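You operate a simulated robot arm through the tools that you are given. There is no shell and no other tool.

Carry out the task below with a simulated robot arm. There is one attempt and no reset: what you move stays moved.

## Task
Close down the test machine: boom down, power off, plug parked, door shut and latched.
Fine: in that order; press DOWN once; the plug goes in the park socket; stow the stay before the door shuts.

It is judged by the outcome, as a careful person would: the job done as asked, and still so three seconds after it is handed in. It fails if anything else is knocked over, pushed out of place, dropped, spilled or broken.

## Robot
A 6-joint arm with a two-finger gripper, fixed in place. Base frame: the origin is at the foot of the arm, x ahead of it, y to its left, z up. Units: cm, degrees, N and s.
Its first joint turns from -166.0 to 166.0 degrees. Payload 2.45 kg.
The TCP is the grasp point between the finger pads, 2 cm short of the fingertips. In the tool frame z runs along the fingers and y along their closing line. Largest opening 14 cm; the body of the gripper starts 16.8 cm behind the TCP.
Orientation is that of the tool frame in the base frame, as [roll, pitch, yaw] about the fixed x, y, z axes, in that order (R = Rz(yaw) Ry(pitch) Rx(roll)). With the fingers straight down and closing along the base's y, the tool's x points along the base's -x, its y along +y and its z along -z.

## Interface
- The arm moves only by the tool arm_command. Its argument "rows" is a list that holds one entry, the list of rows, each a list of 7 numbers: the opening, from 0 (shut) to 1 (fully open), then the shift along the tool's x, y, z in units of 200 mm (1.0 is 200 mm), then the turn, a rotation vector about the tool's x, y, z in units of 90 degrees (1.0 is 90 degrees). In form: [[[fingers, x, y, z, wx, wy, wz], ...]]. A call has 1 to 20 rows; each row is the pose to reach, as a shift and turn from the pose commanded when the call began, along the tool's axes at that moment. A call with a number of a shift or a turn outside -1 to 1 is refused whole. A row lasts 0.2 s, in which the tool goes at most 5 cm and 8.6 degrees; a call with a longer step from one row to the next is refused whole, and so is a gripper value outside its range. Where a pose cannot be reached the arm comes as near as it can. A force on the tool above 90 N (or 10 N above the force at the start of the call, whichever is more), or a blocked arm, ends the call early, and 0.2 s more pass. The fingers move at their own pace (about 4.5 cm/s each) and stop on an object; they squeeze with about 42 N. The grip force told is the motor's: it shows also when the fingers shut on nothing. Time passes only in rows, and 0.2 s behind the last, so rows that repeat a pose let the fingers close. It gives the time, the measured TCP pose, the force on the tool (base axes), the opening and the grip force at its end, in the units of the frame above (readings bear some noise), with the torque about the TCP (base axes, N m) and any sound that the robot's microphone picked up.
- Cameras (640 x 400 px; columns grow to the right, rows downward): "scene" is fixed at [21.41, -64.41, 154.82]; the picture's right is [-0.43, -0.90, 0.00], its down [-0.59, 0.28, -0.76] and it looks along [0.68, -0.33, -0.66] (base axes); focal length 214 px, centre (320, 200). "wrist" rides on the gripper at [7.8, 1.1, -20.9] in the tool frame; the picture's right is [-0.14, 0.99, 0.00], its down [-0.92, -0.13, -0.37] and it looks along [-0.37, -0.05, 0.93] (tool axes); focal length 280 px, centre (320, 200). There is no depth. A picture from a camera that has moved, and an enlarged one, comes with that camera's place and axes in the base frame and with its lens. The place of the scene camera against the robot may be out by one fixed shift of up to 1.2 cm in any direction.
- snapshot(camera): a new picture of that camera. No time passes.
- enlarge(camera, box): a new picture of the part [left, top, right, bottom] of that camera's present view, enlarged. No time passes.
- finish_job(): hands the job in; it is judged then, once.

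Nothing tells you positions but the pictures and the camera data. Unless the task says otherwise, let go and move clear before handing in.

The tools are called after "Request:" as a command line: name --argument value ..., lists and objects as JSON in quotes. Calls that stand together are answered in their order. arm_command: Moves the arm, as the interface text tells. Its arguments: {"type":"object","properties":{"rows":{"type":"array"}},"required":["rows"]} The other tools are called the same way: snapshot (camera) takes a picture; enlarge (camera, box) takes an enlarged picture of a part of a camera's view; finish_job () hands the job in.

At the start:

```text
clock: 0.0
ee_pos: [63.07, -28.56, 132.64]
tool_rot: [-180.0, 0.0, 180.0]
ft_force: [-0.1, -0.2, 0.4]
moment: [-0.01, -0.03, 0.02]
opening: 14.01
finger_force: 0.0
```

scene: 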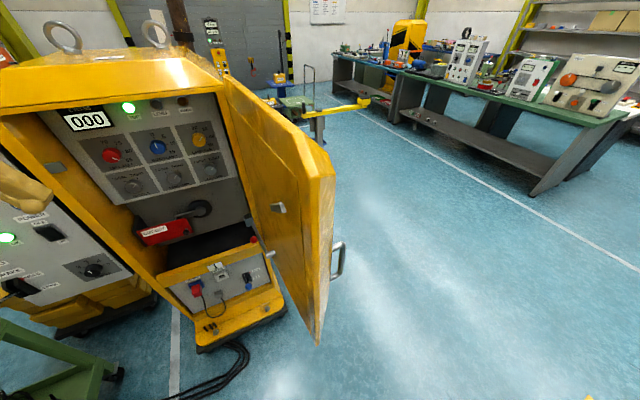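
wrist: 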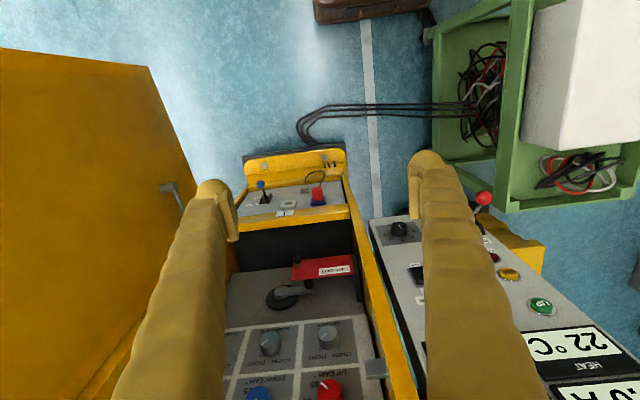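

I see a yellow cabinet with an open door, a panel with knobs, a red-handled main switch, and a lower panel with a plug and sockets. I'll look closer before moving anything.

Request:
enlarge --camera "scene" --box '[0, 80, 200, 205]'

Request:
enlarge --camera "scene" --box '[120, 180, 360, 350]'

Request:
enlarge --camera "scene" --box '[0, 160, 180, 310]'

Request:
enlarge --camera "wrist" --box '[200, 130, 400, 255]'

Request:
enlarge --camera "wrist" --box '[220, 240, 420, 400]'

```text
3.20 times, centred on (100, 142) of scene
camera zoom: at [21.41, -64.41, 154.82], right [-0.43, -0.9, 0.0], down [-0.59, 0.28, -0.76], along [0.68, -0.33, -0.66], focal length 686 px, centre (1024, 384)
```

zoom: 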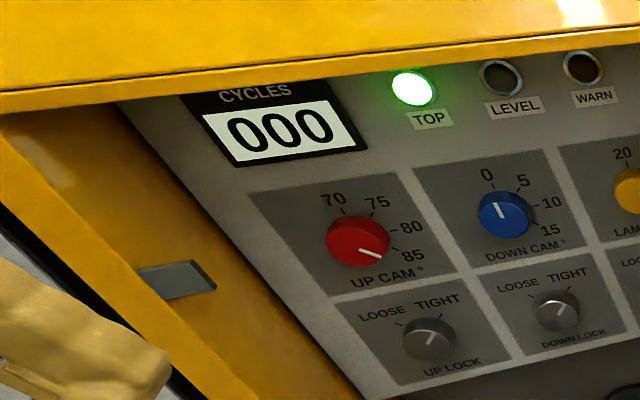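

```text
2.35 times, centred on (240, 265) of scene
camera zoom: at [21.41, -64.41, 154.82], right [-0.43, -0.9, 0.0], down [-0.59, 0.28, -0.76], along [0.68, -0.33, -0.66], focal length 505 px, centre (508, 47)
```

zoom: 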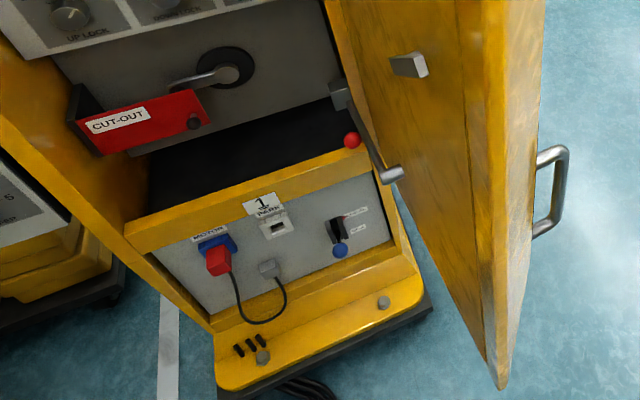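

```text
2.67 times, centred on (90, 235) of scene
camera zoom: at [21.41, -64.41, 154.82], right [-0.43, -0.9, 0.0], down [-0.59, 0.28, -0.76], along [0.68, -0.33, -0.66], focal length 572 px, centre (933, 107)
```

zoom: 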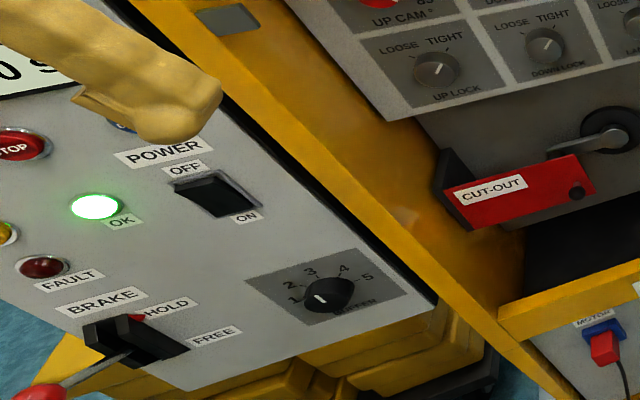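

```text
3.20 times, centred on (300, 192) of wrist
camera zoom: at [55.22, -27.55, 153.59], right [0.14, 0.99, 0.0], down [0.92, -0.13, 0.37], along [0.37, -0.05, -0.93], focal length 897 px, centre (384, 224)
```

zoom: 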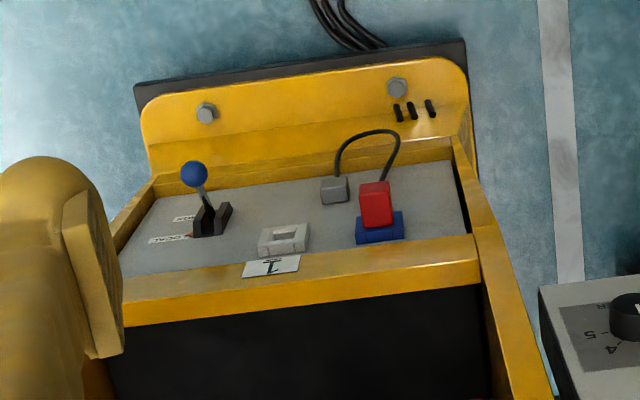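

```text
2.50 times, centred on (320, 320) of wrist
camera zoom: at [55.22, -27.55, 153.59], right [0.14, 0.99, 0.0], down [0.92, -0.13, 0.37], along [0.37, -0.05, -0.93], focal length 701 px, centre (320, -100)
```

zoom: 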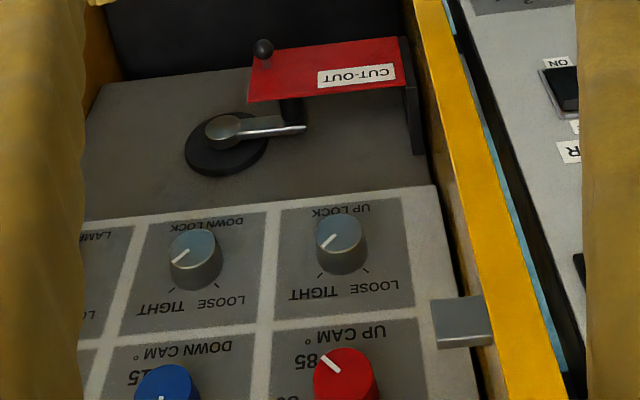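

The cabinet stands ahead of the arm, its door open on its -y side, with a second control panel on its +y side. I'll look at the rest of the two views before planning.

Request:
enlarge --camera "scene" --box '[150, 0, 400, 160]'

Request:
enlarge --camera "scene" --box '[0, 0, 160, 100]'

Request:
enlarge --camera "scene" --box '[400, 0, 640, 150]'

Request:
enlarge --camera "scene" --box '[0, 250, 240, 400]'

Request:
enlarge --camera "wrist" --box '[360, 180, 640, 400]'

Request:
enlarge --camera "wrist" --box '[400, 0, 640, 200]'

Request:
enlarge --camera "wrist" --box '[0, 40, 240, 400]'

Request:
enlarge --camera "scene" --box '[100, 80, 260, 200]'

```text
2.50 times, centred on (275, 80) of scene
camera zoom: at [21.41, -64.41, 154.82], right [-0.43, -0.9, 0.0], down [-0.59, 0.28, -0.76], along [0.68, -0.33, -0.66], focal length 536 px, centre (432, 500)
```

zoom: 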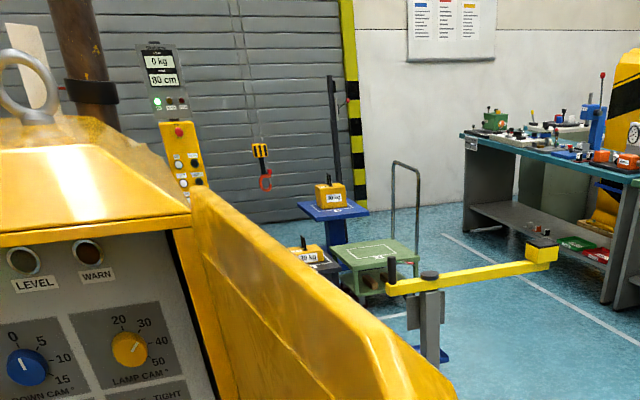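

```text
4.00 times, centred on (80, 50) of scene
camera zoom: at [21.41, -64.41, 154.82], right [-0.43, -0.9, 0.0], down [-0.59, 0.28, -0.76], along [0.68, -0.33, -0.66], focal length 858 px, centre (1280, 800)
```

zoom: 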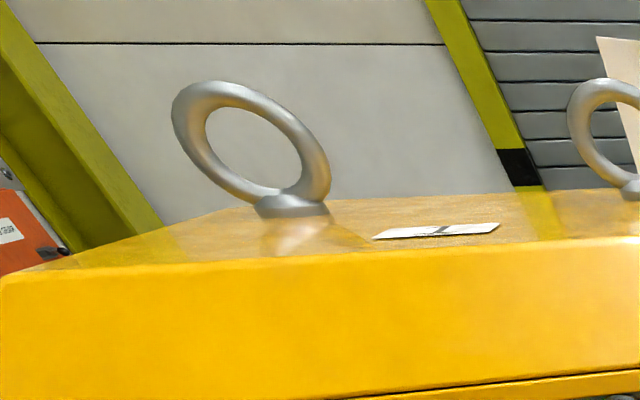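

```text
2.67 times, centred on (520, 75) of scene
camera zoom: at [21.41, -64.41, 154.82], right [-0.43, -0.9, 0.0], down [-0.59, 0.28, -0.76], along [0.68, -0.33, -0.66], focal length 572 px, centre (-213, 533)
```

zoom: 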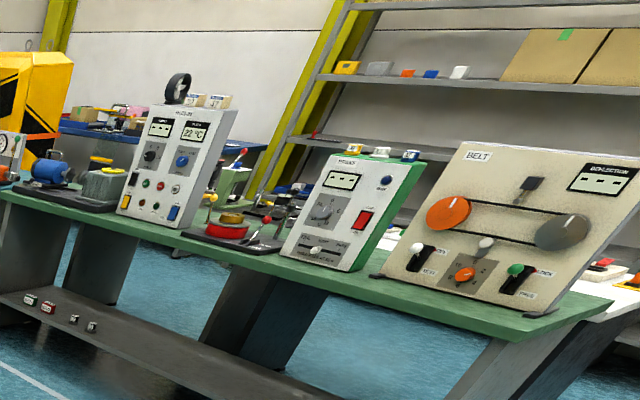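

```text
2.67 times, centred on (120, 325) of scene
camera zoom: at [21.41, -64.41, 154.82], right [-0.43, -0.9, 0.0], down [-0.59, 0.28, -0.76], along [0.68, -0.33, -0.66], focal length 572 px, centre (853, -133)
```

zoom: 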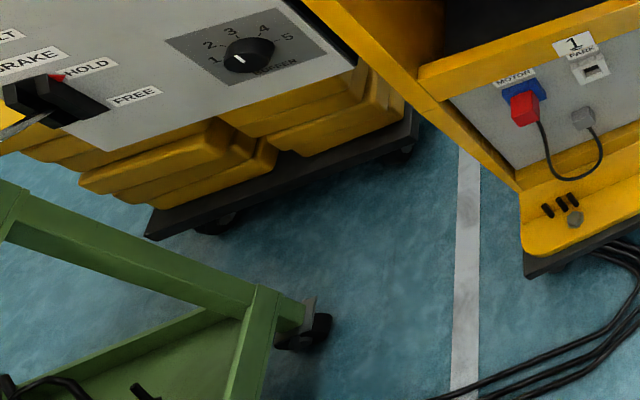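

```text
1.82 times, centred on (500, 290) of wrist
camera zoom: at [55.22, -27.55, 153.59], right [0.14, 0.99, 0.0], down [0.92, -0.13, 0.37], along [0.37, -0.05, -0.93], focal length 510 px, centre (-7, 36)
```

zoom: 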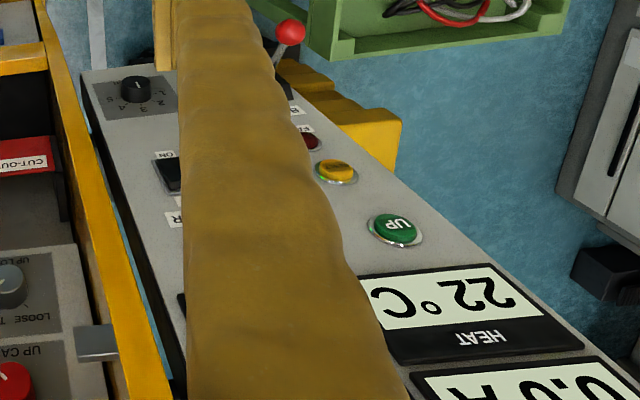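

```text
2.00 times, centred on (520, 100) of wrist
camera zoom: at [55.22, -27.55, 153.59], right [0.14, 0.99, 0.0], down [0.92, -0.13, 0.37], along [0.37, -0.05, -0.93], focal length 561 px, centre (-80, 400)
```

zoom: 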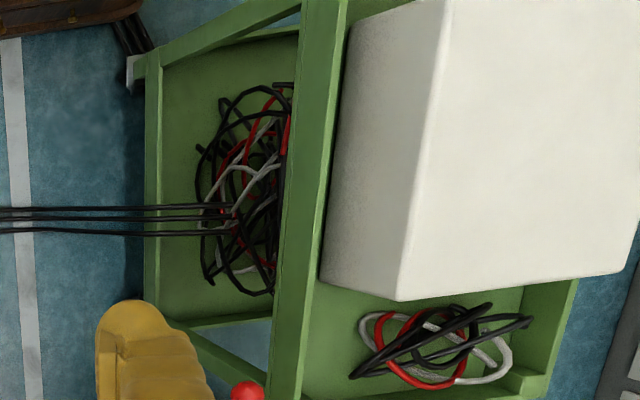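

```text
1.11 times, centred on (120, 220) of wrist
camera zoom: at [55.22, -27.55, 153.59], right [0.14, 0.99, 0.0], down [0.92, -0.13, 0.37], along [0.37, -0.05, -0.93], focal length 312 px, centre (542, 178)
```

zoom: 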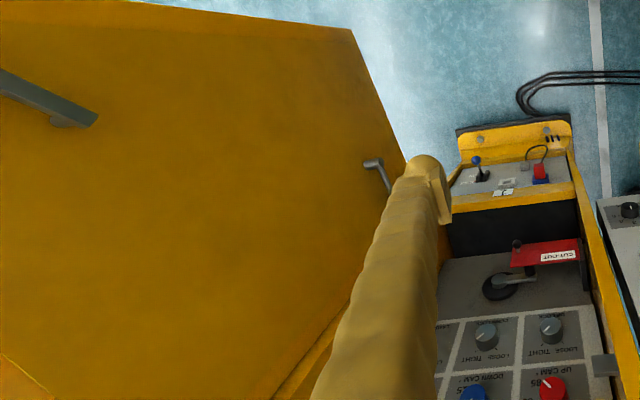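

```text
3.33 times, centred on (180, 140) of scene
camera zoom: at [21.41, -64.41, 154.82], right [-0.43, -0.9, 0.0], down [-0.59, 0.28, -0.76], along [0.68, -0.33, -0.66], focal length 715 px, centre (787, 400)
```

zoom: 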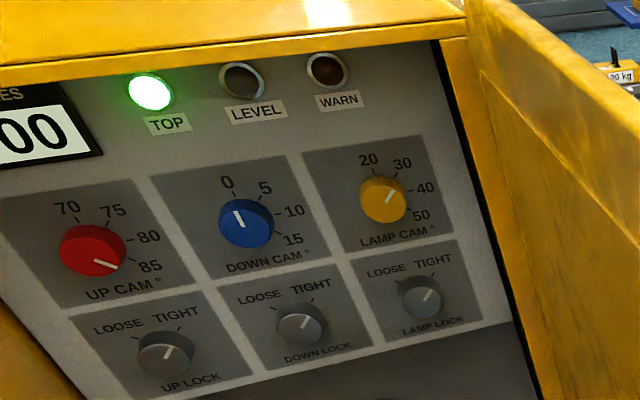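

The red plug sits near (93, -33, 50), the cut-out knob near (100, -40, 84), the door's free bottom corner near (43, -75, 64), and a sloping control panel lies around y -10. I'll tilt the tool forward to look at the panels head on.

Request:
arm_command --rows '[[[1, 0.05, 0, 0.0, 0, -0.071, 0], [1, 0.1, 0, 0, 0, -0.143, 0], [1, 0.15, 0, 0, 0, -0.214, 0], [1, 0.2, 0, 0, 0, -0.286, 0], [1, 0.25, 0, 0, 0, -0.357, 0], [1, 0.3, 0, 0, 0, -0.429, 0], [1, 0.35, 0, 0, 0, -0.5, 0], [1, 0.35, 0, 0, 0, -0.5, 0]]]'

Request:
snapshot --camera "wrist"

Request:
snapshot --camera "scene"

```text
clock: 1.8
ee_pos: [59.53, -31.92, 124.05]
tool_rot: [173.3, 39.0, 175.5]
ft_force: [0.6, 1.1, 1.0]
moment: [0.0, -0.01, 0.02]
opening: 14.0
finger_force: 0.1
stopped in row 8: the arm was blocked; the commanded pose is now the measured one
```

```text
taken
camera wrist: at [40.35, -31.83, 135.41], right [0.11, 0.98, 0.18], down [0.48, -0.21, 0.85], along [0.87, -0.01, -0.49], focal length 280 px, centre (320, 200)
```

wrist: 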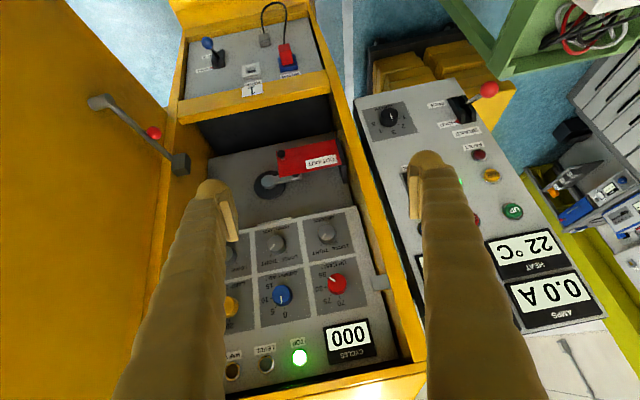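

```text
taken
```

scene: 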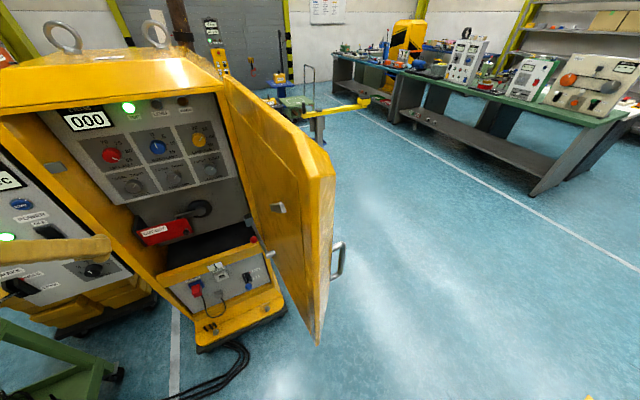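

The view now shows both panels (upside down), the door stay with a red knob, and the control panel; the arm met a reach limit, not a contact. I'll zoom in on the details.

Request:
enlarge --camera "wrist" --box '[340, 80, 540, 300]'

Request:
enlarge --camera "wrist" --box '[70, 20, 230, 200]'

Request:
enlarge --camera "wrist" --box '[180, 0, 340, 110]'

Request:
enlarge --camera "scene" --box '[0, 150, 140, 310]'

Request:
enlarge --camera "scene" --box '[230, 180, 350, 300]'

```text
1.82 times, centred on (440, 190) of wrist
camera zoom: at [40.35, -31.83, 135.41], right [0.11, 0.98, 0.18], down [0.48, -0.21, 0.85], along [0.87, -0.01, -0.49], focal length 510 px, centre (102, 218)
```

zoom: 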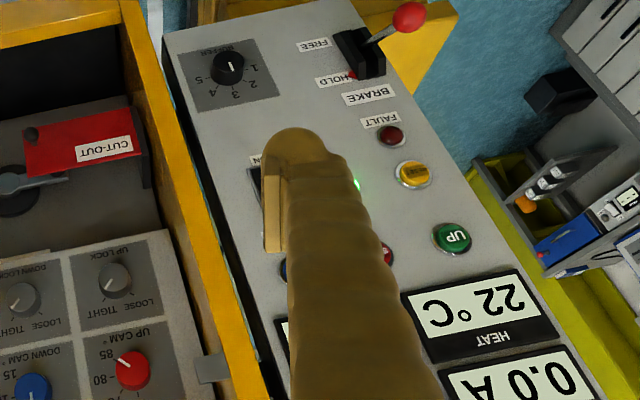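

```text
2.22 times, centred on (150, 110) of wrist
camera zoom: at [40.35, -31.83, 135.41], right [0.11, 0.98, 0.18], down [0.48, -0.21, 0.85], along [0.87, -0.01, -0.49], focal length 623 px, centre (698, 400)
```

zoom: 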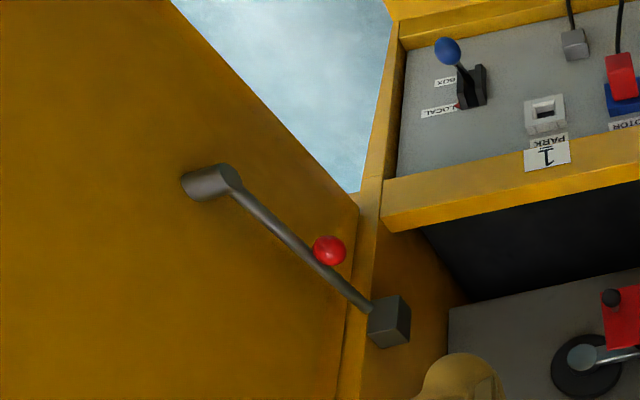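

```text
3.64 times, centred on (260, 55) of wrist
camera zoom: at [40.35, -31.83, 135.41], right [0.11, 0.98, 0.18], down [0.48, -0.21, 0.85], along [0.87, -0.01, -0.49], focal length 1020 px, centre (538, 727)
```

zoom: 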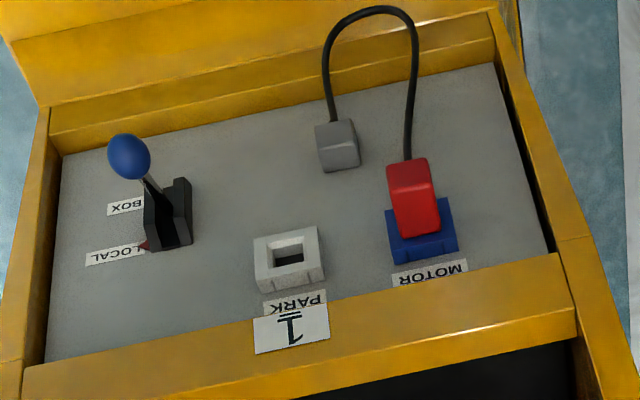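

```text
2.50 times, centred on (70, 230) of scene
camera zoom: at [21.41, -64.41, 154.82], right [-0.43, -0.9, 0.0], down [-0.59, 0.28, -0.76], along [0.68, -0.33, -0.66], focal length 536 px, centre (945, 125)
```

zoom: 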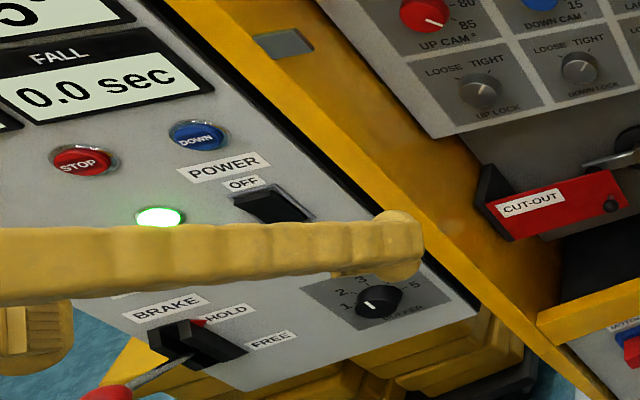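

```text
3.33 times, centred on (290, 240) of scene
camera zoom: at [21.41, -64.41, 154.82], right [-0.43, -0.9, 0.0], down [-0.59, 0.28, -0.76], along [0.68, -0.33, -0.66], focal length 715 px, centre (420, 67)
```

zoom: 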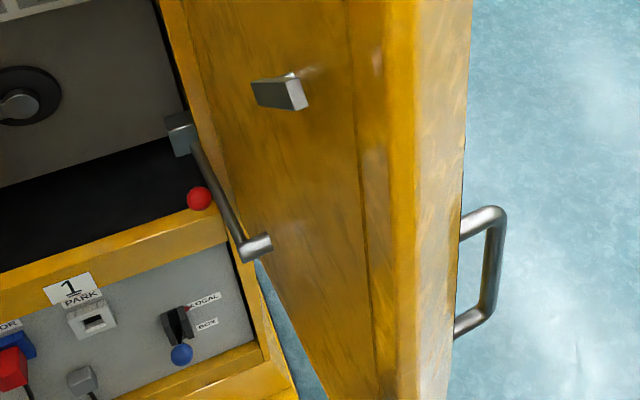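

The DOWN button (blue) is near (93, -12, 117), with STOP and UP to its +y side and the POWER rocker below it at about (94, -11, 104). The stay runs level at z 87 from a block at (93, -65) to a boss on the door at (72, -69). I'll move to face the control panel for a clear look.

Request:
arm_command --rows '[[[1, 0.0727, 0.0958, 0.0686, 0.0035, -0.0231, -0.0046], [1, 0.1454, 0.1916, 0.1372, 0.007, -0.0462, -0.0092], [1, 0.2181, 0.2874, 0.2058, 0.0106, -0.0693, -0.0139], [1, 0.2908, 0.3832, 0.2744, 0.0141, -0.0924, -0.0185], [1, 0.3635, 0.479, 0.343, 0.0176, -0.1155, -0.0231], [1, 0.4362, 0.5748, 0.4116, 0.0211, -0.1386, -0.0277], [1, 0.5089, 0.6706, 0.4802, 0.0246, -0.1617, -0.0323], [1, 0.5816, 0.7664, 0.5488, 0.0282, -0.1848, -0.037], [1, 0.6543, 0.8622, 0.6174, 0.0317, -0.2079, -0.0416], [1, 0.727, 0.958, 0.686, 0.0352, -0.231, -0.0462], [1, 0.727, 0.958, 0.686, 0.0352, -0.231, -0.0462]]]'

Request:
snapshot --camera "wrist"

Request:
snapshot --camera "scene"

```text
clock: 4.2
ee_pos: [61.32, -12.64, 109.7]
tool_rot: [179.5, 59.2, 179.5]
ft_force: [0.0, 0.7, 0.4]
moment: [0.03, 0.0, 0.03]
opening: 14.0
finger_force: 0.1
out of reach, approached as far as the arm can: row 9, 10, 11
```

```text
taken
camera wrist: at [39.38, -11.73, 113.82], right [0.07, 0.99, 0.12], down [0.16, -0.13, 0.98], along [0.99, -0.05, -0.16], focal length 280 px, centre (320, 200)
```

wrist: 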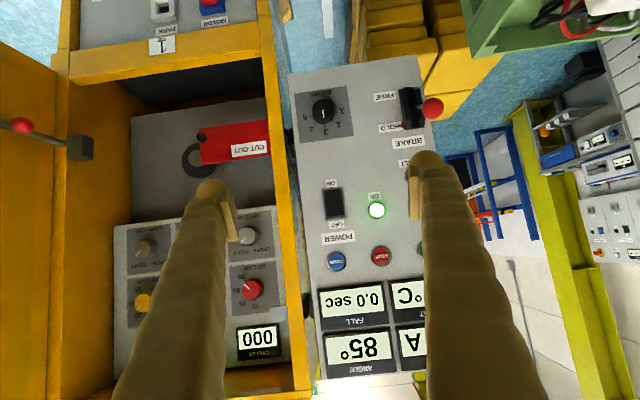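

```text
taken
```

scene: 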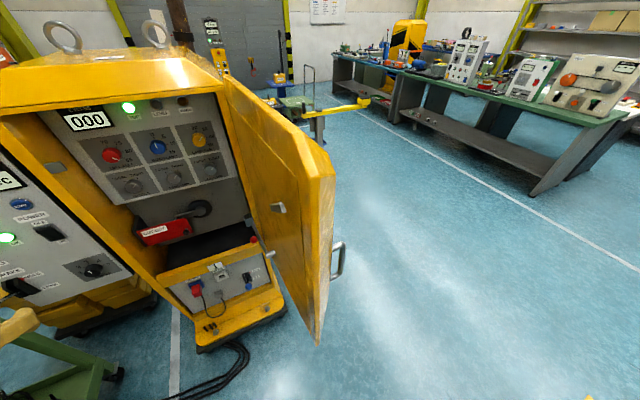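

The control panel is in full view: angle 85°, DOWN (blue), STOP, UP, POWER rocker, BRAKE lever. Zooming in to read switch states and to locate them.

Request:
enlarge --camera "wrist" --box '[280, 160, 440, 290]'

Request:
enlarge --camera "wrist" --box '[280, 60, 460, 180]'

Request:
enlarge --camera "wrist" --box '[0, 80, 120, 200]'

Request:
enlarge --camera "wrist" --box '[0, 0, 640, 400]'

```text
3.08 times, centred on (360, 225) of wrist
camera zoom: at [39.38, -11.73, 113.82], right [0.07, 0.99, 0.12], down [0.16, -0.13, 0.98], along [0.99, -0.05, -0.16], focal length 863 px, centre (197, 123)
```

zoom: 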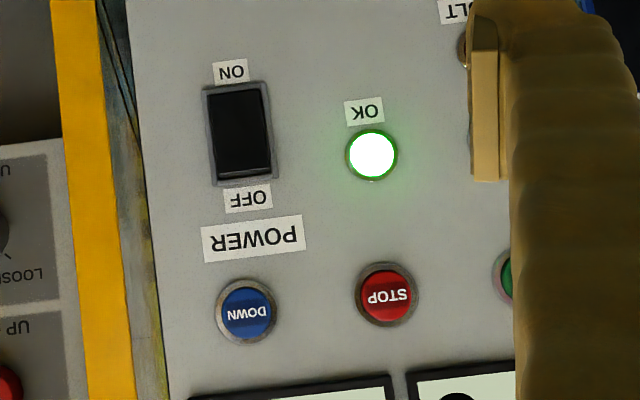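

```text
3.33 times, centred on (370, 120) of wrist
camera zoom: at [39.38, -11.73, 113.82], right [0.07, 0.99, 0.12], down [0.16, -0.13, 0.98], along [0.99, -0.05, -0.16], focal length 935 px, centre (153, 467)
```

zoom: 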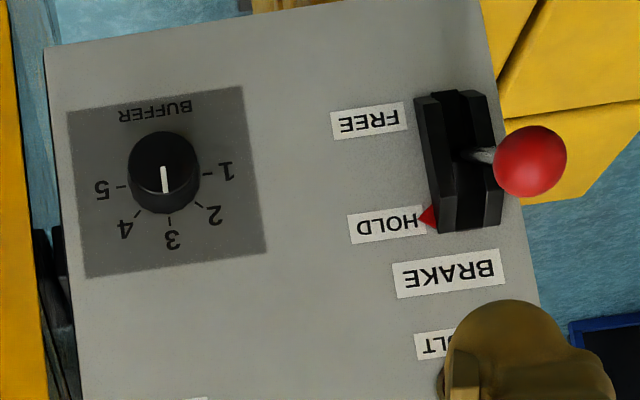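

```text
3.33 times, centred on (60, 140) of wrist
camera zoom: at [39.38, -11.73, 113.82], right [0.07, 0.99, 0.12], down [0.16, -0.13, 0.98], along [0.99, -0.05, -0.16], focal length 935 px, centre (1187, 400)
```

zoom: 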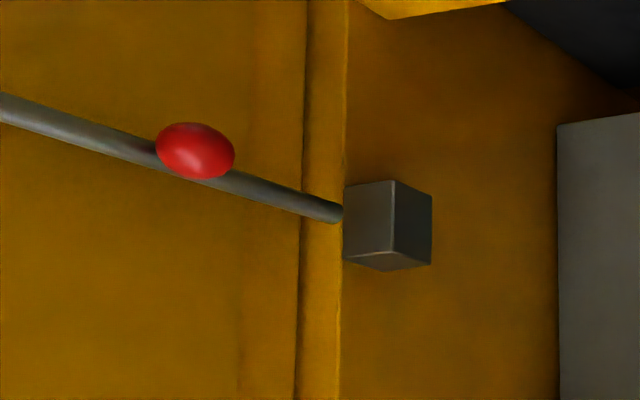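

```text
1.00 times, centred on (320, 200) of wrist (not enlarged: the box is as wide or as high as the picture)
camera zoom: at [39.38, -11.73, 113.82], right [0.07, 0.99, 0.12], down [0.16, -0.13, 0.98], along [0.99, -0.05, -0.16], focal length 280 px, centre (320, 200)
```

zoom: 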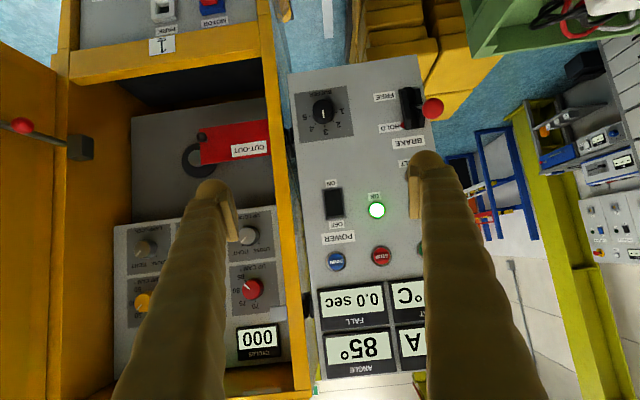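

ANGLE reads 85° and the brake lever points up to HOLD. Before pressing anything I want to see the LOCAL/BOX selector's state, so I'll zoom towards the lower panel.

Request:
enlarge --camera "wrist" --box '[60, 0, 220, 4]'

Request:
enlarge --camera "scene" --box '[170, 250, 280, 320]'

Request:
enlarge --camera "scene" --box '[0, 240, 60, 310]'

Request:
enlarge --camera "scene" --box '[225, 195, 305, 245]'

```text
4.00 times, centred on (140, 2) of wrist
camera zoom: at [39.38, -11.73, 113.82], right [0.07, 0.99, 0.12], down [0.16, -0.13, 0.98], along [0.99, -0.05, -0.16], focal length 1122 px, centre (1040, 992)
```

zoom: 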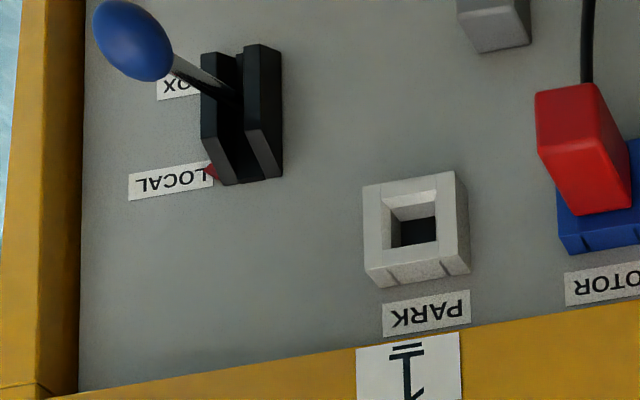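

```text
5.71 times, centred on (225, 285) of scene
camera zoom: at [21.41, -64.41, 154.82], right [-0.43, -0.9, 0.0], down [-0.59, 0.28, -0.76], along [0.68, -0.33, -0.66], focal length 1226 px, centre (863, -286)
```

zoom: 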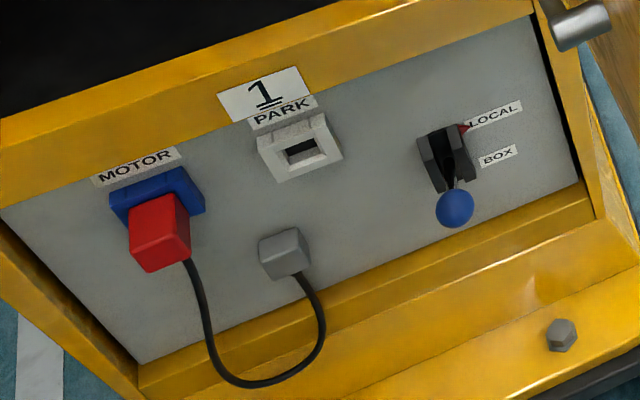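

```text
5.71 times, centred on (30, 275) of scene
camera zoom: at [21.41, -64.41, 154.82], right [-0.43, -0.9, 0.0], down [-0.59, 0.28, -0.76], along [0.68, -0.33, -0.66], focal length 1226 px, centre (1977, -229)
```

zoom: 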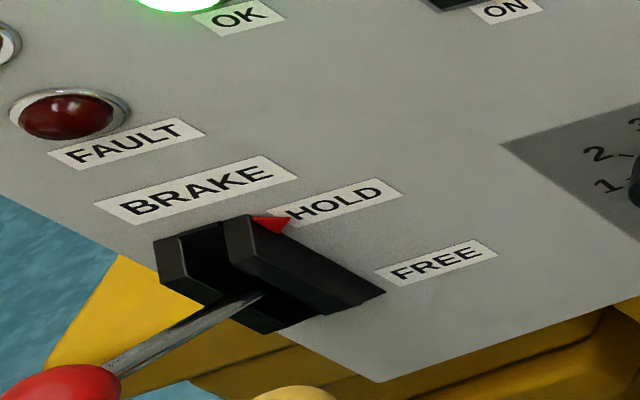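

```text
8.00 times, centred on (265, 220) of scene
camera zoom: at [21.41, -64.41, 154.82], right [-0.43, -0.9, 0.0], down [-0.59, 0.28, -0.76], along [0.68, -0.33, -0.66], focal length 1716 px, centre (760, 40)
```

zoom: 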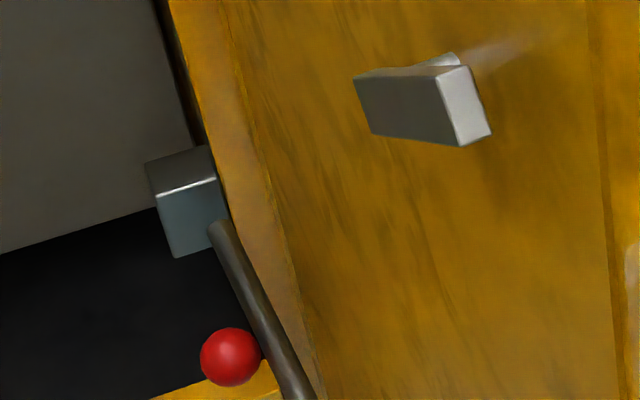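

DOWN is at about (93, -12.8, 117), POWER's OFF half (upper) at about (94, -12, 108); the panels are near vertical, facing the robot. I'll close the fingers, level the tool and come up in front of DOWN.

Request:
arm_command --rows '[[[0, -0.098, -0.009, 0.065, 0, -0.028, 0], [0, -0.196, -0.018, 0.13, 0, -0.056, 0], [0, -0.293, -0.027, 0.194, 0, -0.083, 0], [0, -0.391, -0.036, 0.259, 0, -0.111, 0], [0, -0.489, -0.045, 0.324, 0, -0.139, 0], [0, -0.587, -0.054, 0.389, 0, -0.167, 0], [0, -0.684, -0.063, 0.454, 0, -0.195, 0], [0, -0.782, -0.072, 0.518, 0, -0.222, 0], [0, -0.88, -0.081, 0.583, 0, -0.25, 0], [0, -0.9775, -0.09, 0.648, 0, -0.278, 0], [0, -0.9775, -0.09, 0.648, 0, -0.278, 0]]]'

Request:
snapshot --camera "wrist"

Request:
snapshot --camera "scene"

```text
clock: 6.5
ee_pos: [82.09, -14.23, 120.79]
tool_rot: [-179.1, 85.3, -179.0]
ft_force: [0.6, 0.4, -0.6]
moment: [0.0, -0.02, -0.01]
opening: 0.0
finger_force: 29.0
```

```text
taken
camera wrist: at [60.67, -13.3, 114.75], right [0.01, 0.99, 0.14], down [-0.29, -0.13, 0.95], along [0.96, -0.05, 0.29], focal length 280 px, centre (320, 200)
```

wrist: 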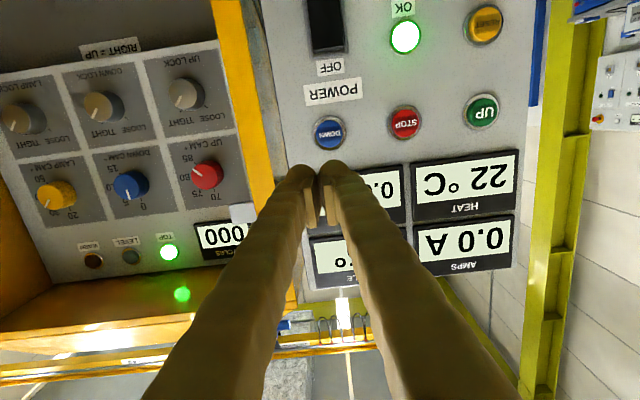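

```text
taken
```

scene: 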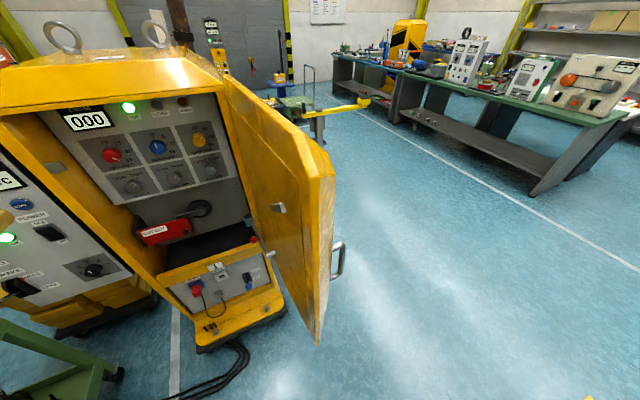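

The fingers are shut and the tool is level in front of the panel; DOWN works out at (93.2, -12.85, 116.9). I'll line up just short of it first.

Request:
arm_command --rows '[[[0, 0.056, 0.0225, 0.103, 0, 0, 0], [0, 0.112, 0.045, 0.207, 0, 0, 0], [0, 0.168, 0.0675, 0.31, 0, 0, 0], [0, 0.168, 0.0675, 0.31, 0, 0, 0]]]'

Request:
snapshot --camera "wrist"

Request:
enlarge --camera "wrist" --box '[260, 100, 400, 200]'

```text
clock: 7.5
ee_pos: [88.05, -12.88, 116.95]
tool_rot: [-178.8, 85.3, -178.8]
ft_force: [0.6, 0.1, 0.2]
moment: [-0.01, -0.02, 0.0]
opening: 0.0
finger_force: 29.3
```

```text
taken
camera wrist: at [66.57, -12.01, 111.0], right [0.01, 0.99, 0.14], down [-0.29, -0.13, 0.95], along [0.96, -0.05, 0.29], focal length 280 px, centre (320, 200)
```

wrist: 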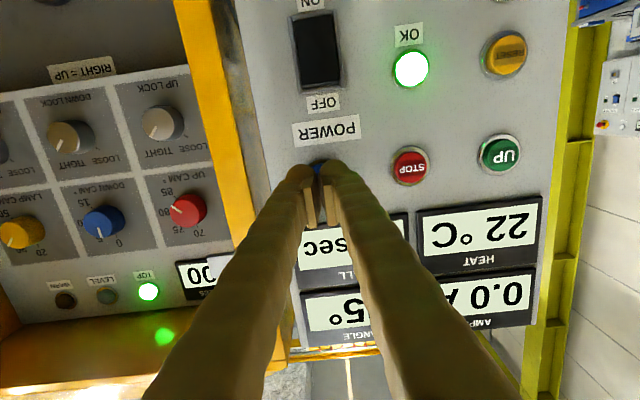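

```text
4.00 times, centred on (330, 150) of wrist
camera zoom: at [66.57, -12.01, 111.0], right [0.01, 0.99, 0.14], down [-0.29, -0.13, 0.95], along [0.96, -0.05, 0.29], focal length 1122 px, centre (280, 400)
```

zoom: 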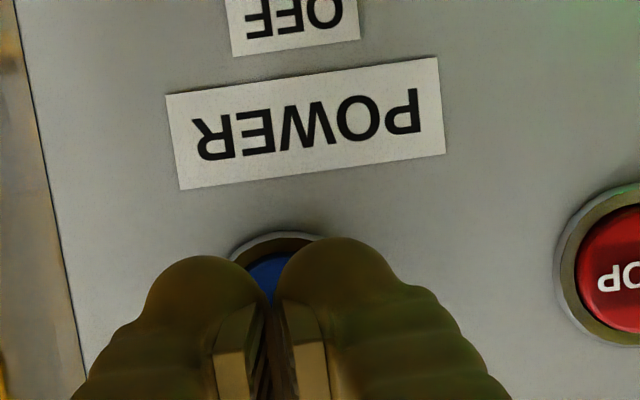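

The fingertips are centred in front of DOWN. I'll press it once and back off in the same move.

Request:
arm_command --rows '[[[0, 0, 0, 0.075, 0, 0, 0], [0, 0, 0, 0.125, 0, 0, 0], [0, 0, 0, 0.15, 0, 0, 0], [0, 0, 0, 0.17, 0, 0, 0], [0, 0, 0, 0.185, 0, 0, 0], [0, 0, 0, 0.2, 0, 0, 0], [0, 0, 0, 0.1, 0, 0, 0], [0, 0, 0, 0.0, 0, 0, 0]]]'

Request:
snapshot --camera "wrist"

Request:
snapshot --camera "scene"

```text
clock: 9.3
ee_pos: [87.98, -13.05, 116.94]
tool_rot: [-178.8, 85.2, -178.7]
ft_force: [0.4, 1.0, 0.4]
moment: [0.03, -0.01, -0.03]
opening: 0.02
finger_force: 29.6
heard: click
```

```text
taken
camera wrist: at [66.58, -12.01, 110.99], right [0.01, 0.99, 0.14], down [-0.29, -0.13, 0.95], along [0.96, -0.05, 0.29], focal length 280 px, centre (320, 200)
```

wrist: 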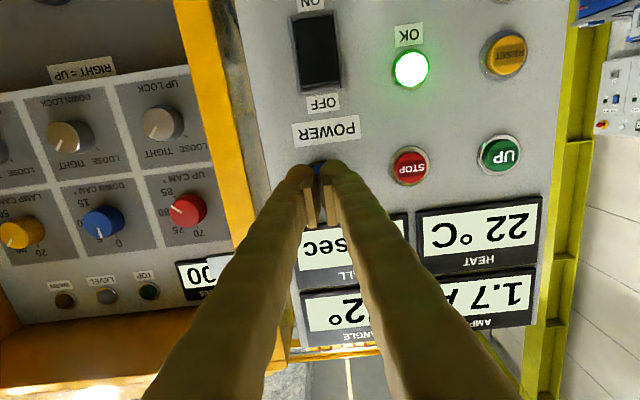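

```text
taken
```

scene: 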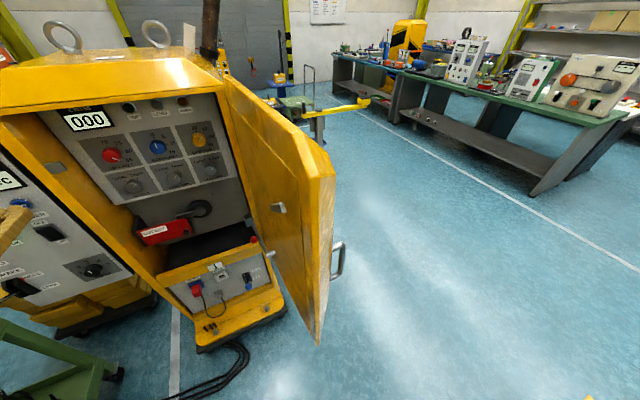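

The click was heard and the boom is moving down: current 1.7 A, angle falling, TOP lamp out. I'll back off, move in front of POWER without touching it, and wait.

Request:
arm_command --rows '[[[0, 0, 0, -0.1, 0, 0, 0], [0, 0.1, 0.01, -0.15, 0, 0, 0], [0, 0.25, 0.03, -0.15, 0, 0, 0], [0, 0.442, 0.05, -0.15, 0, 0, 0], [0, 0.442, 0.05, -0.15, 0, 0, 0], [0, 0.442, 0.05, -0.15, 0, 0, 0], [0, 0.442, 0.05, -0.15, 0, 0, 0], [0, 0.442, 0.05, -0.15, 0, 0, 0], [0, 0.442, 0.05, -0.15, 0, 0, 0], [0, 0.442, 0.05, -0.15, 0, 0, 0], [0, 0.442, 0.05, -0.15, 0, 0, 0], [0, 0.442, 0.05, -0.15, 0, 0, 0]]]'

Request:
snapshot --camera "wrist"

Request:
snapshot --camera "scene"

```text
clock: 11.9
ee_pos: [84.28, -12.3, 108.7]
tool_rot: [171.0, 84.9, 171.2]
ft_force: [-0.4, 0.7, 0.3]
moment: [0.0, -0.04, 0.01]
opening: 0.0
finger_force: 29.6
out of reach, approached as far as the arm can: row 4, 5, 6, 7, 8, 9, 10, 11, 12
```

```text
taken
camera wrist: at [62.77, -11.28, 102.85], right [0.01, 0.99, 0.15], down [-0.29, -0.14, 0.95], along [0.96, -0.05, 0.28], focal length 280 px, centre (320, 200)
```

wrist: 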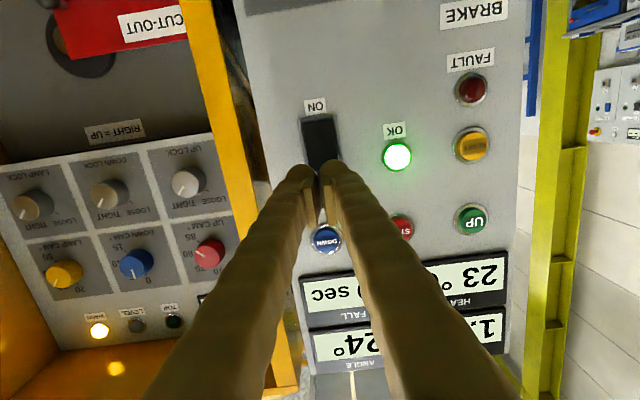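

```text
taken
```

scene: 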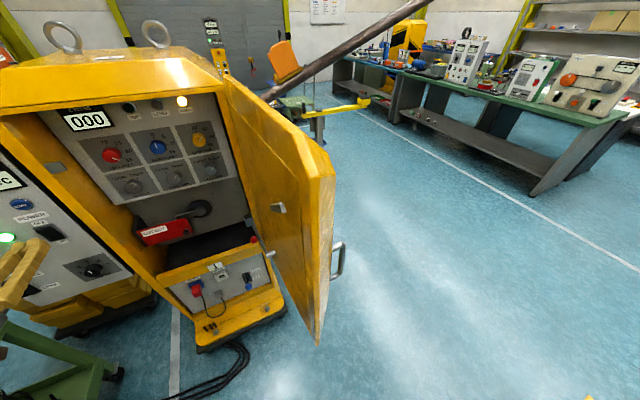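

The boom is at 24° and still going down, with WARN lit as it passes. I'll hold still until it stops.

Request:
arm_command --rows '[[[0, 0, 0, 0.0, 0, 0, 0], [0, 0, 0, 0, 0, 0, 0], [0, 0, 0, 0, 0, 0, 0], [0, 0, 0, 0, 0, 0, 0], [0, 0, 0, 0, 0, 0, 0], [0, 0, 0, 0, 0, 0, 0], [0, 0, 0, 0, 0, 0, 0], [0, 0, 0, 0, 0, 0, 0], [0, 0, 0, 0, 0, 0, 0], [0, 0, 0, 0, 0, 0, 0], [0, 0, 0, 0, 0, 0, 0], [0, 0, 0, 0, 0, 0, 0]]]'

Request:
snapshot --camera "wrist"

Request:
snapshot --camera "scene"

```text
clock: 14.6
ee_pos: [84.21, -12.34, 108.75]
tool_rot: [171.1, 84.8, 171.2]
ft_force: [0.2, -0.1, 0.3]
moment: [0.03, 0.03, 0.0]
opening: 0.02
finger_force: 29.8
```

```text
taken
camera wrist: at [62.77, -11.28, 102.85], right [0.01, 0.99, 0.15], down [-0.29, -0.14, 0.95], along [0.96, -0.05, 0.28], focal length 280 px, centre (320, 200)
```

wrist: 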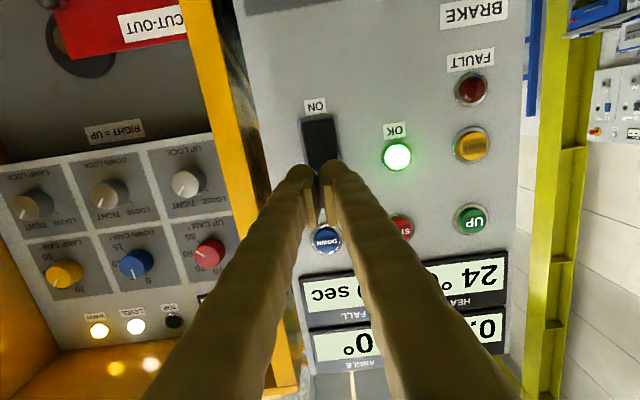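

```text
taken
```

scene: 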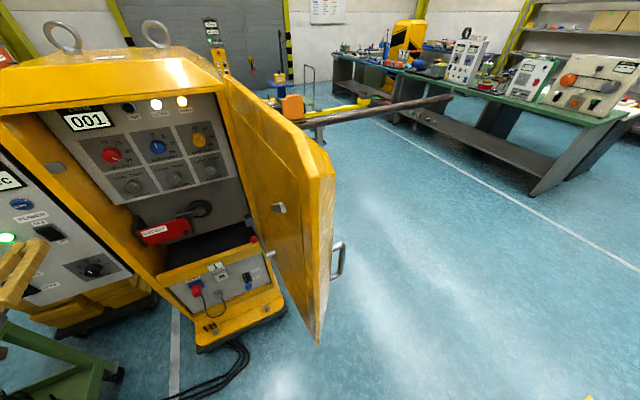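

The boom is level: ANGLE 0°, LEVEL lamp lit, current back to zero. Next is POWER: press the upper (OFF) half of the rocker at about (93, -12, 108) and back off.

Request:
arm_command --rows '[[[0, 0.01, 0.02, 0.1, 0, 0, 0], [0, 0.01, 0.02, 0.19, 0, 0, 0], [0, 0.01, 0.02, 0.26, 0, 0, 0], [0, 0.01, 0.02, 0.3, 0, 0, 0], [0, 0.01, 0.02, 0.33, 0, 0, 0], [0, 0.01, 0.02, 0.35, 0, 0, 0], [0, 0.01, 0.02, 0.37, 0, 0, 0], [0, 0.01, 0.02, 0.38, 0, 0, 0], [0, 0.01, 0.02, 0.3, 0, 0, 0], [0, 0.01, 0.02, 0.15, 0, 0, 0]]]'

Request:
snapshot --camera "wrist"

Request:
snapshot --camera "scene"

```text
clock: 16.1
ee_pos: [90.98, -12.76, 108.14]
tool_rot: [178.3, 85.2, 179.1]
ft_force: [-37.6, 2.2, 11.4]
moment: [0.1, 0.33, 0.25]
opening: 0.61
finger_force: 29.7
out of reach, approached as far as the arm can: row 1, 2, 3, 4, 5, 6, 7
stopped in row 7: the force on the tool passed its limit at 111 N (the readings are from after the stop); the commanded pose is now the measured one
```

```text
taken
camera wrist: at [69.55, -12.03, 102.28], right [0.0, 0.99, 0.14], down [-0.29, -0.13, 0.95], along [0.96, -0.04, 0.28], focal length 280 px, centre (320, 200)
```

wrist: 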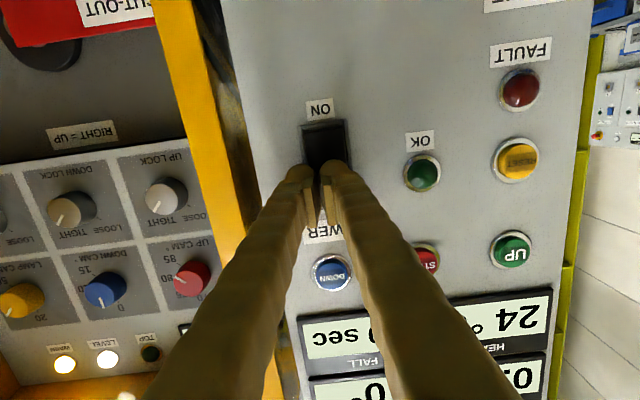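

```text
taken
```

scene: 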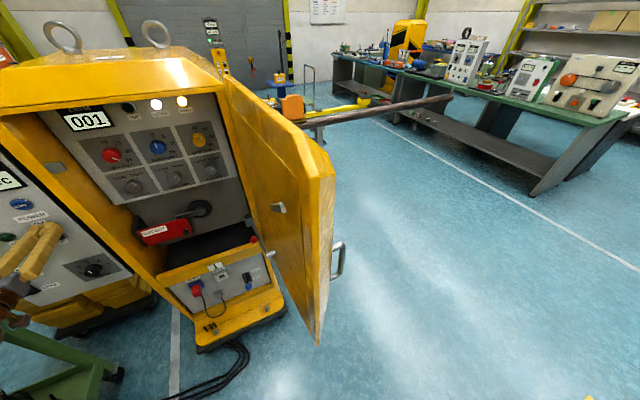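

The OK lamp has gone out, so the rocker switched, though the force limit stopped the push. I'll back straight off and check the switch.

Request:
arm_command --rows '[[[0, 0, 0, -0.05, 0, 0, 0], [0, 0, 0, -0.15, 0, 0, 0], [0, 0, 0, -0.25, 0, 0, 0], [0, -0.2, 0.0, -0.25, 0, 0, 0], [0, -0.4, 0.0, -0.25, 0, 0, 0], [0, -0.4, 0.0, -0.25, 0, 0, 0]]]'

Request:
snapshot --camera "wrist"

Request:
enlarge --camera "scene" --box '[0, 170, 120, 310]'

```text
clock: 17.5
ee_pos: [86.86, -12.79, 116.45]
tool_rot: [178.2, 85.1, 179.0]
ft_force: [-0.5, 0.1, 0.5]
moment: [0.02, 0.01, 0.01]
opening: 0.0
finger_force: 29.0
```

```text
taken
camera wrist: at [65.42, -12.13, 110.53], right [0.0, 0.99, 0.14], down [-0.29, -0.13, 0.95], along [0.96, -0.04, 0.28], focal length 280 px, centre (320, 200)
```

wrist: 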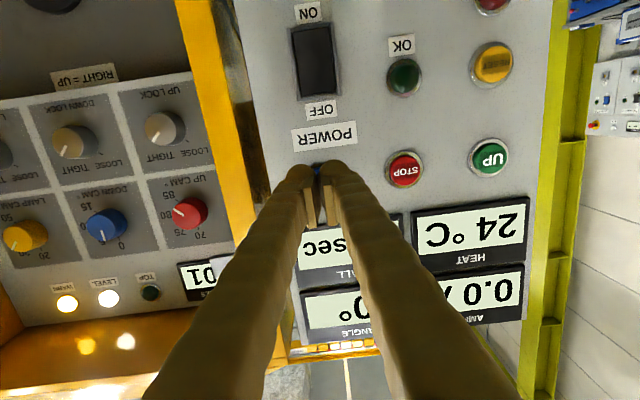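

```text
2.86 times, centred on (60, 240) of scene
camera zoom: at [21.41, -64.41, 154.82], right [-0.43, -0.9, 0.0], down [-0.59, 0.28, -0.76], along [0.68, -0.33, -0.66], focal length 613 px, centre (1063, 86)
```

zoom: 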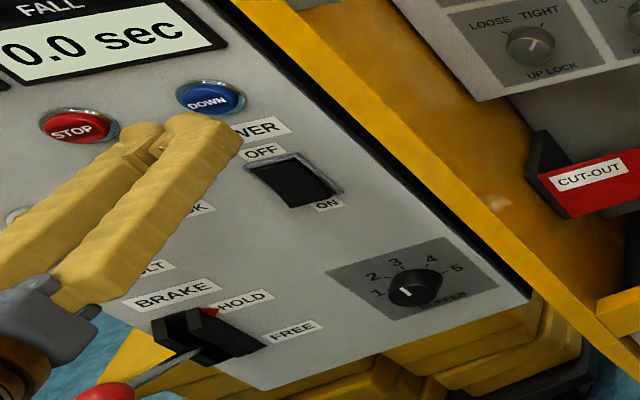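

Power is off: the rocker has flipped and OK is dark. Next is the plug at about (90, -33.6, 55), with the PARK socket at (93.4, -44.8, 56.5); I'll move across and down in front of the lower panel with the fingers opening.

Request:
arm_command --rows '[[[0, 0.0, 0, -0.2, 0, 0, 0], [0, 0.12, -0.12, -0.238, 0, 0, 0], [0.3, 0.24, -0.24, -0.238, 0, 0, 0], [0.5, 0.36, -0.36, -0.238, 0, 0, 0], [0.5, 0.48, -0.48, -0.238, 0, 0, 0], [0.5, 0.6, -0.6, -0.238, 0, 0, 0], [0.5, 0.7235, -0.7, -0.238, 0, 0, 0], [0.5, 0.7235, -0.7, -0.238, 0, 0, 0]]]'

Request:
snapshot --camera "wrist"

Request:
snapshot --camera "scene"

```text
clock: 19.3
ee_pos: [81.28, -26.84, 102.49]
tool_rot: [178.5, 85.0, 179.3]
ft_force: [0.0, 0.9, -0.5]
moment: [-0.03, -0.02, 0.02]
opening: 7.02
finger_force: 0.1
```

```text
taken
camera wrist: at [59.74, -26.13, 96.62], right [0.0, 0.99, 0.14], down [-0.29, -0.13, 0.95], along [0.96, -0.04, 0.28], focal length 280 px, centre (320, 200)
```

wrist: 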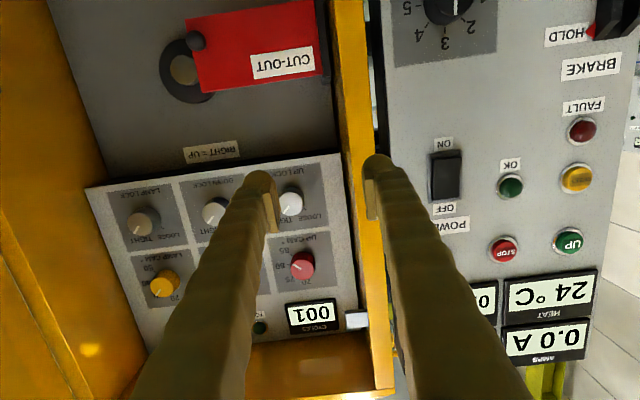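

```text
taken
```

scene: 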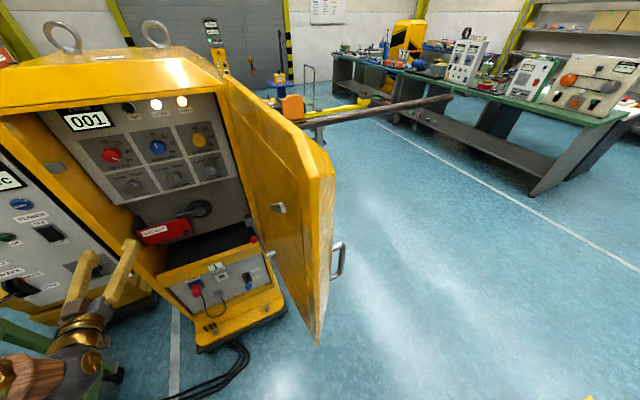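

Reach is fine here. Continuing down in front of the cabinet.

Request:
arm_command --rows '[[[0.5, 0.133, -0.066, -0.005, 0, 0, 0], [0.5, 0.266, -0.131, -0.01, 0, 0, 0], [0.5, 0.4, -0.197, -0.015, 0, 0, 0], [0.5, 0.531, -0.263, -0.02, 0, 0, 0], [0.5, 0.664, -0.329, -0.025, 0, 0, 0], [0.5, 0.797, -0.394, -0.03, 0, 0, 0], [0.5, 0.93, -0.46, -0.034, 0, 0, 0], [0.5, 0.93, -0.46, -0.034, 0, 0, 0]]]'

Request:
snapshot --camera "wrist"

Request:
snapshot --camera "scene"

```text
clock: 21.1
ee_pos: [80.65, -38.02, 86.49]
tool_rot: [157.3, 83.6, 159.0]
ft_force: [0.3, 0.2, 0.9]
moment: [-0.01, 0.02, -0.03]
opening: 6.98
finger_force: 0.0
out of reach, approached as far as the arm can: row 3, 4, 5, 6, 7, 8
```

```text
taken
camera wrist: at [59.04, -37.46, 81.11], right [-0.01, 0.98, 0.18], down [-0.27, -0.18, 0.95], along [0.96, -0.04, 0.27], focal length 280 px, centre (320, 200)
```

wrist: 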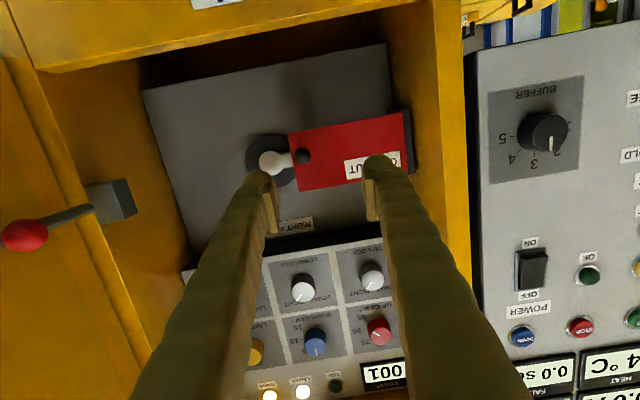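

```text
taken
```

scene: 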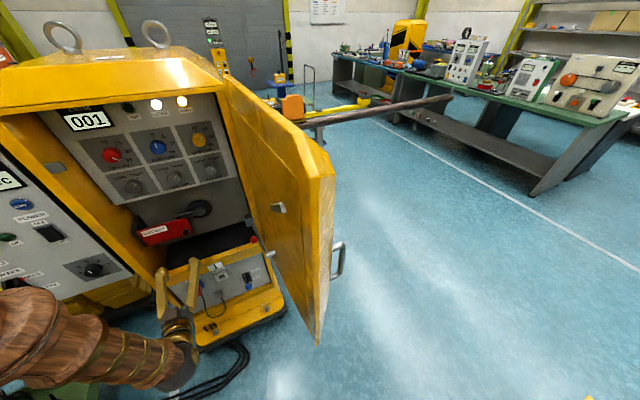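

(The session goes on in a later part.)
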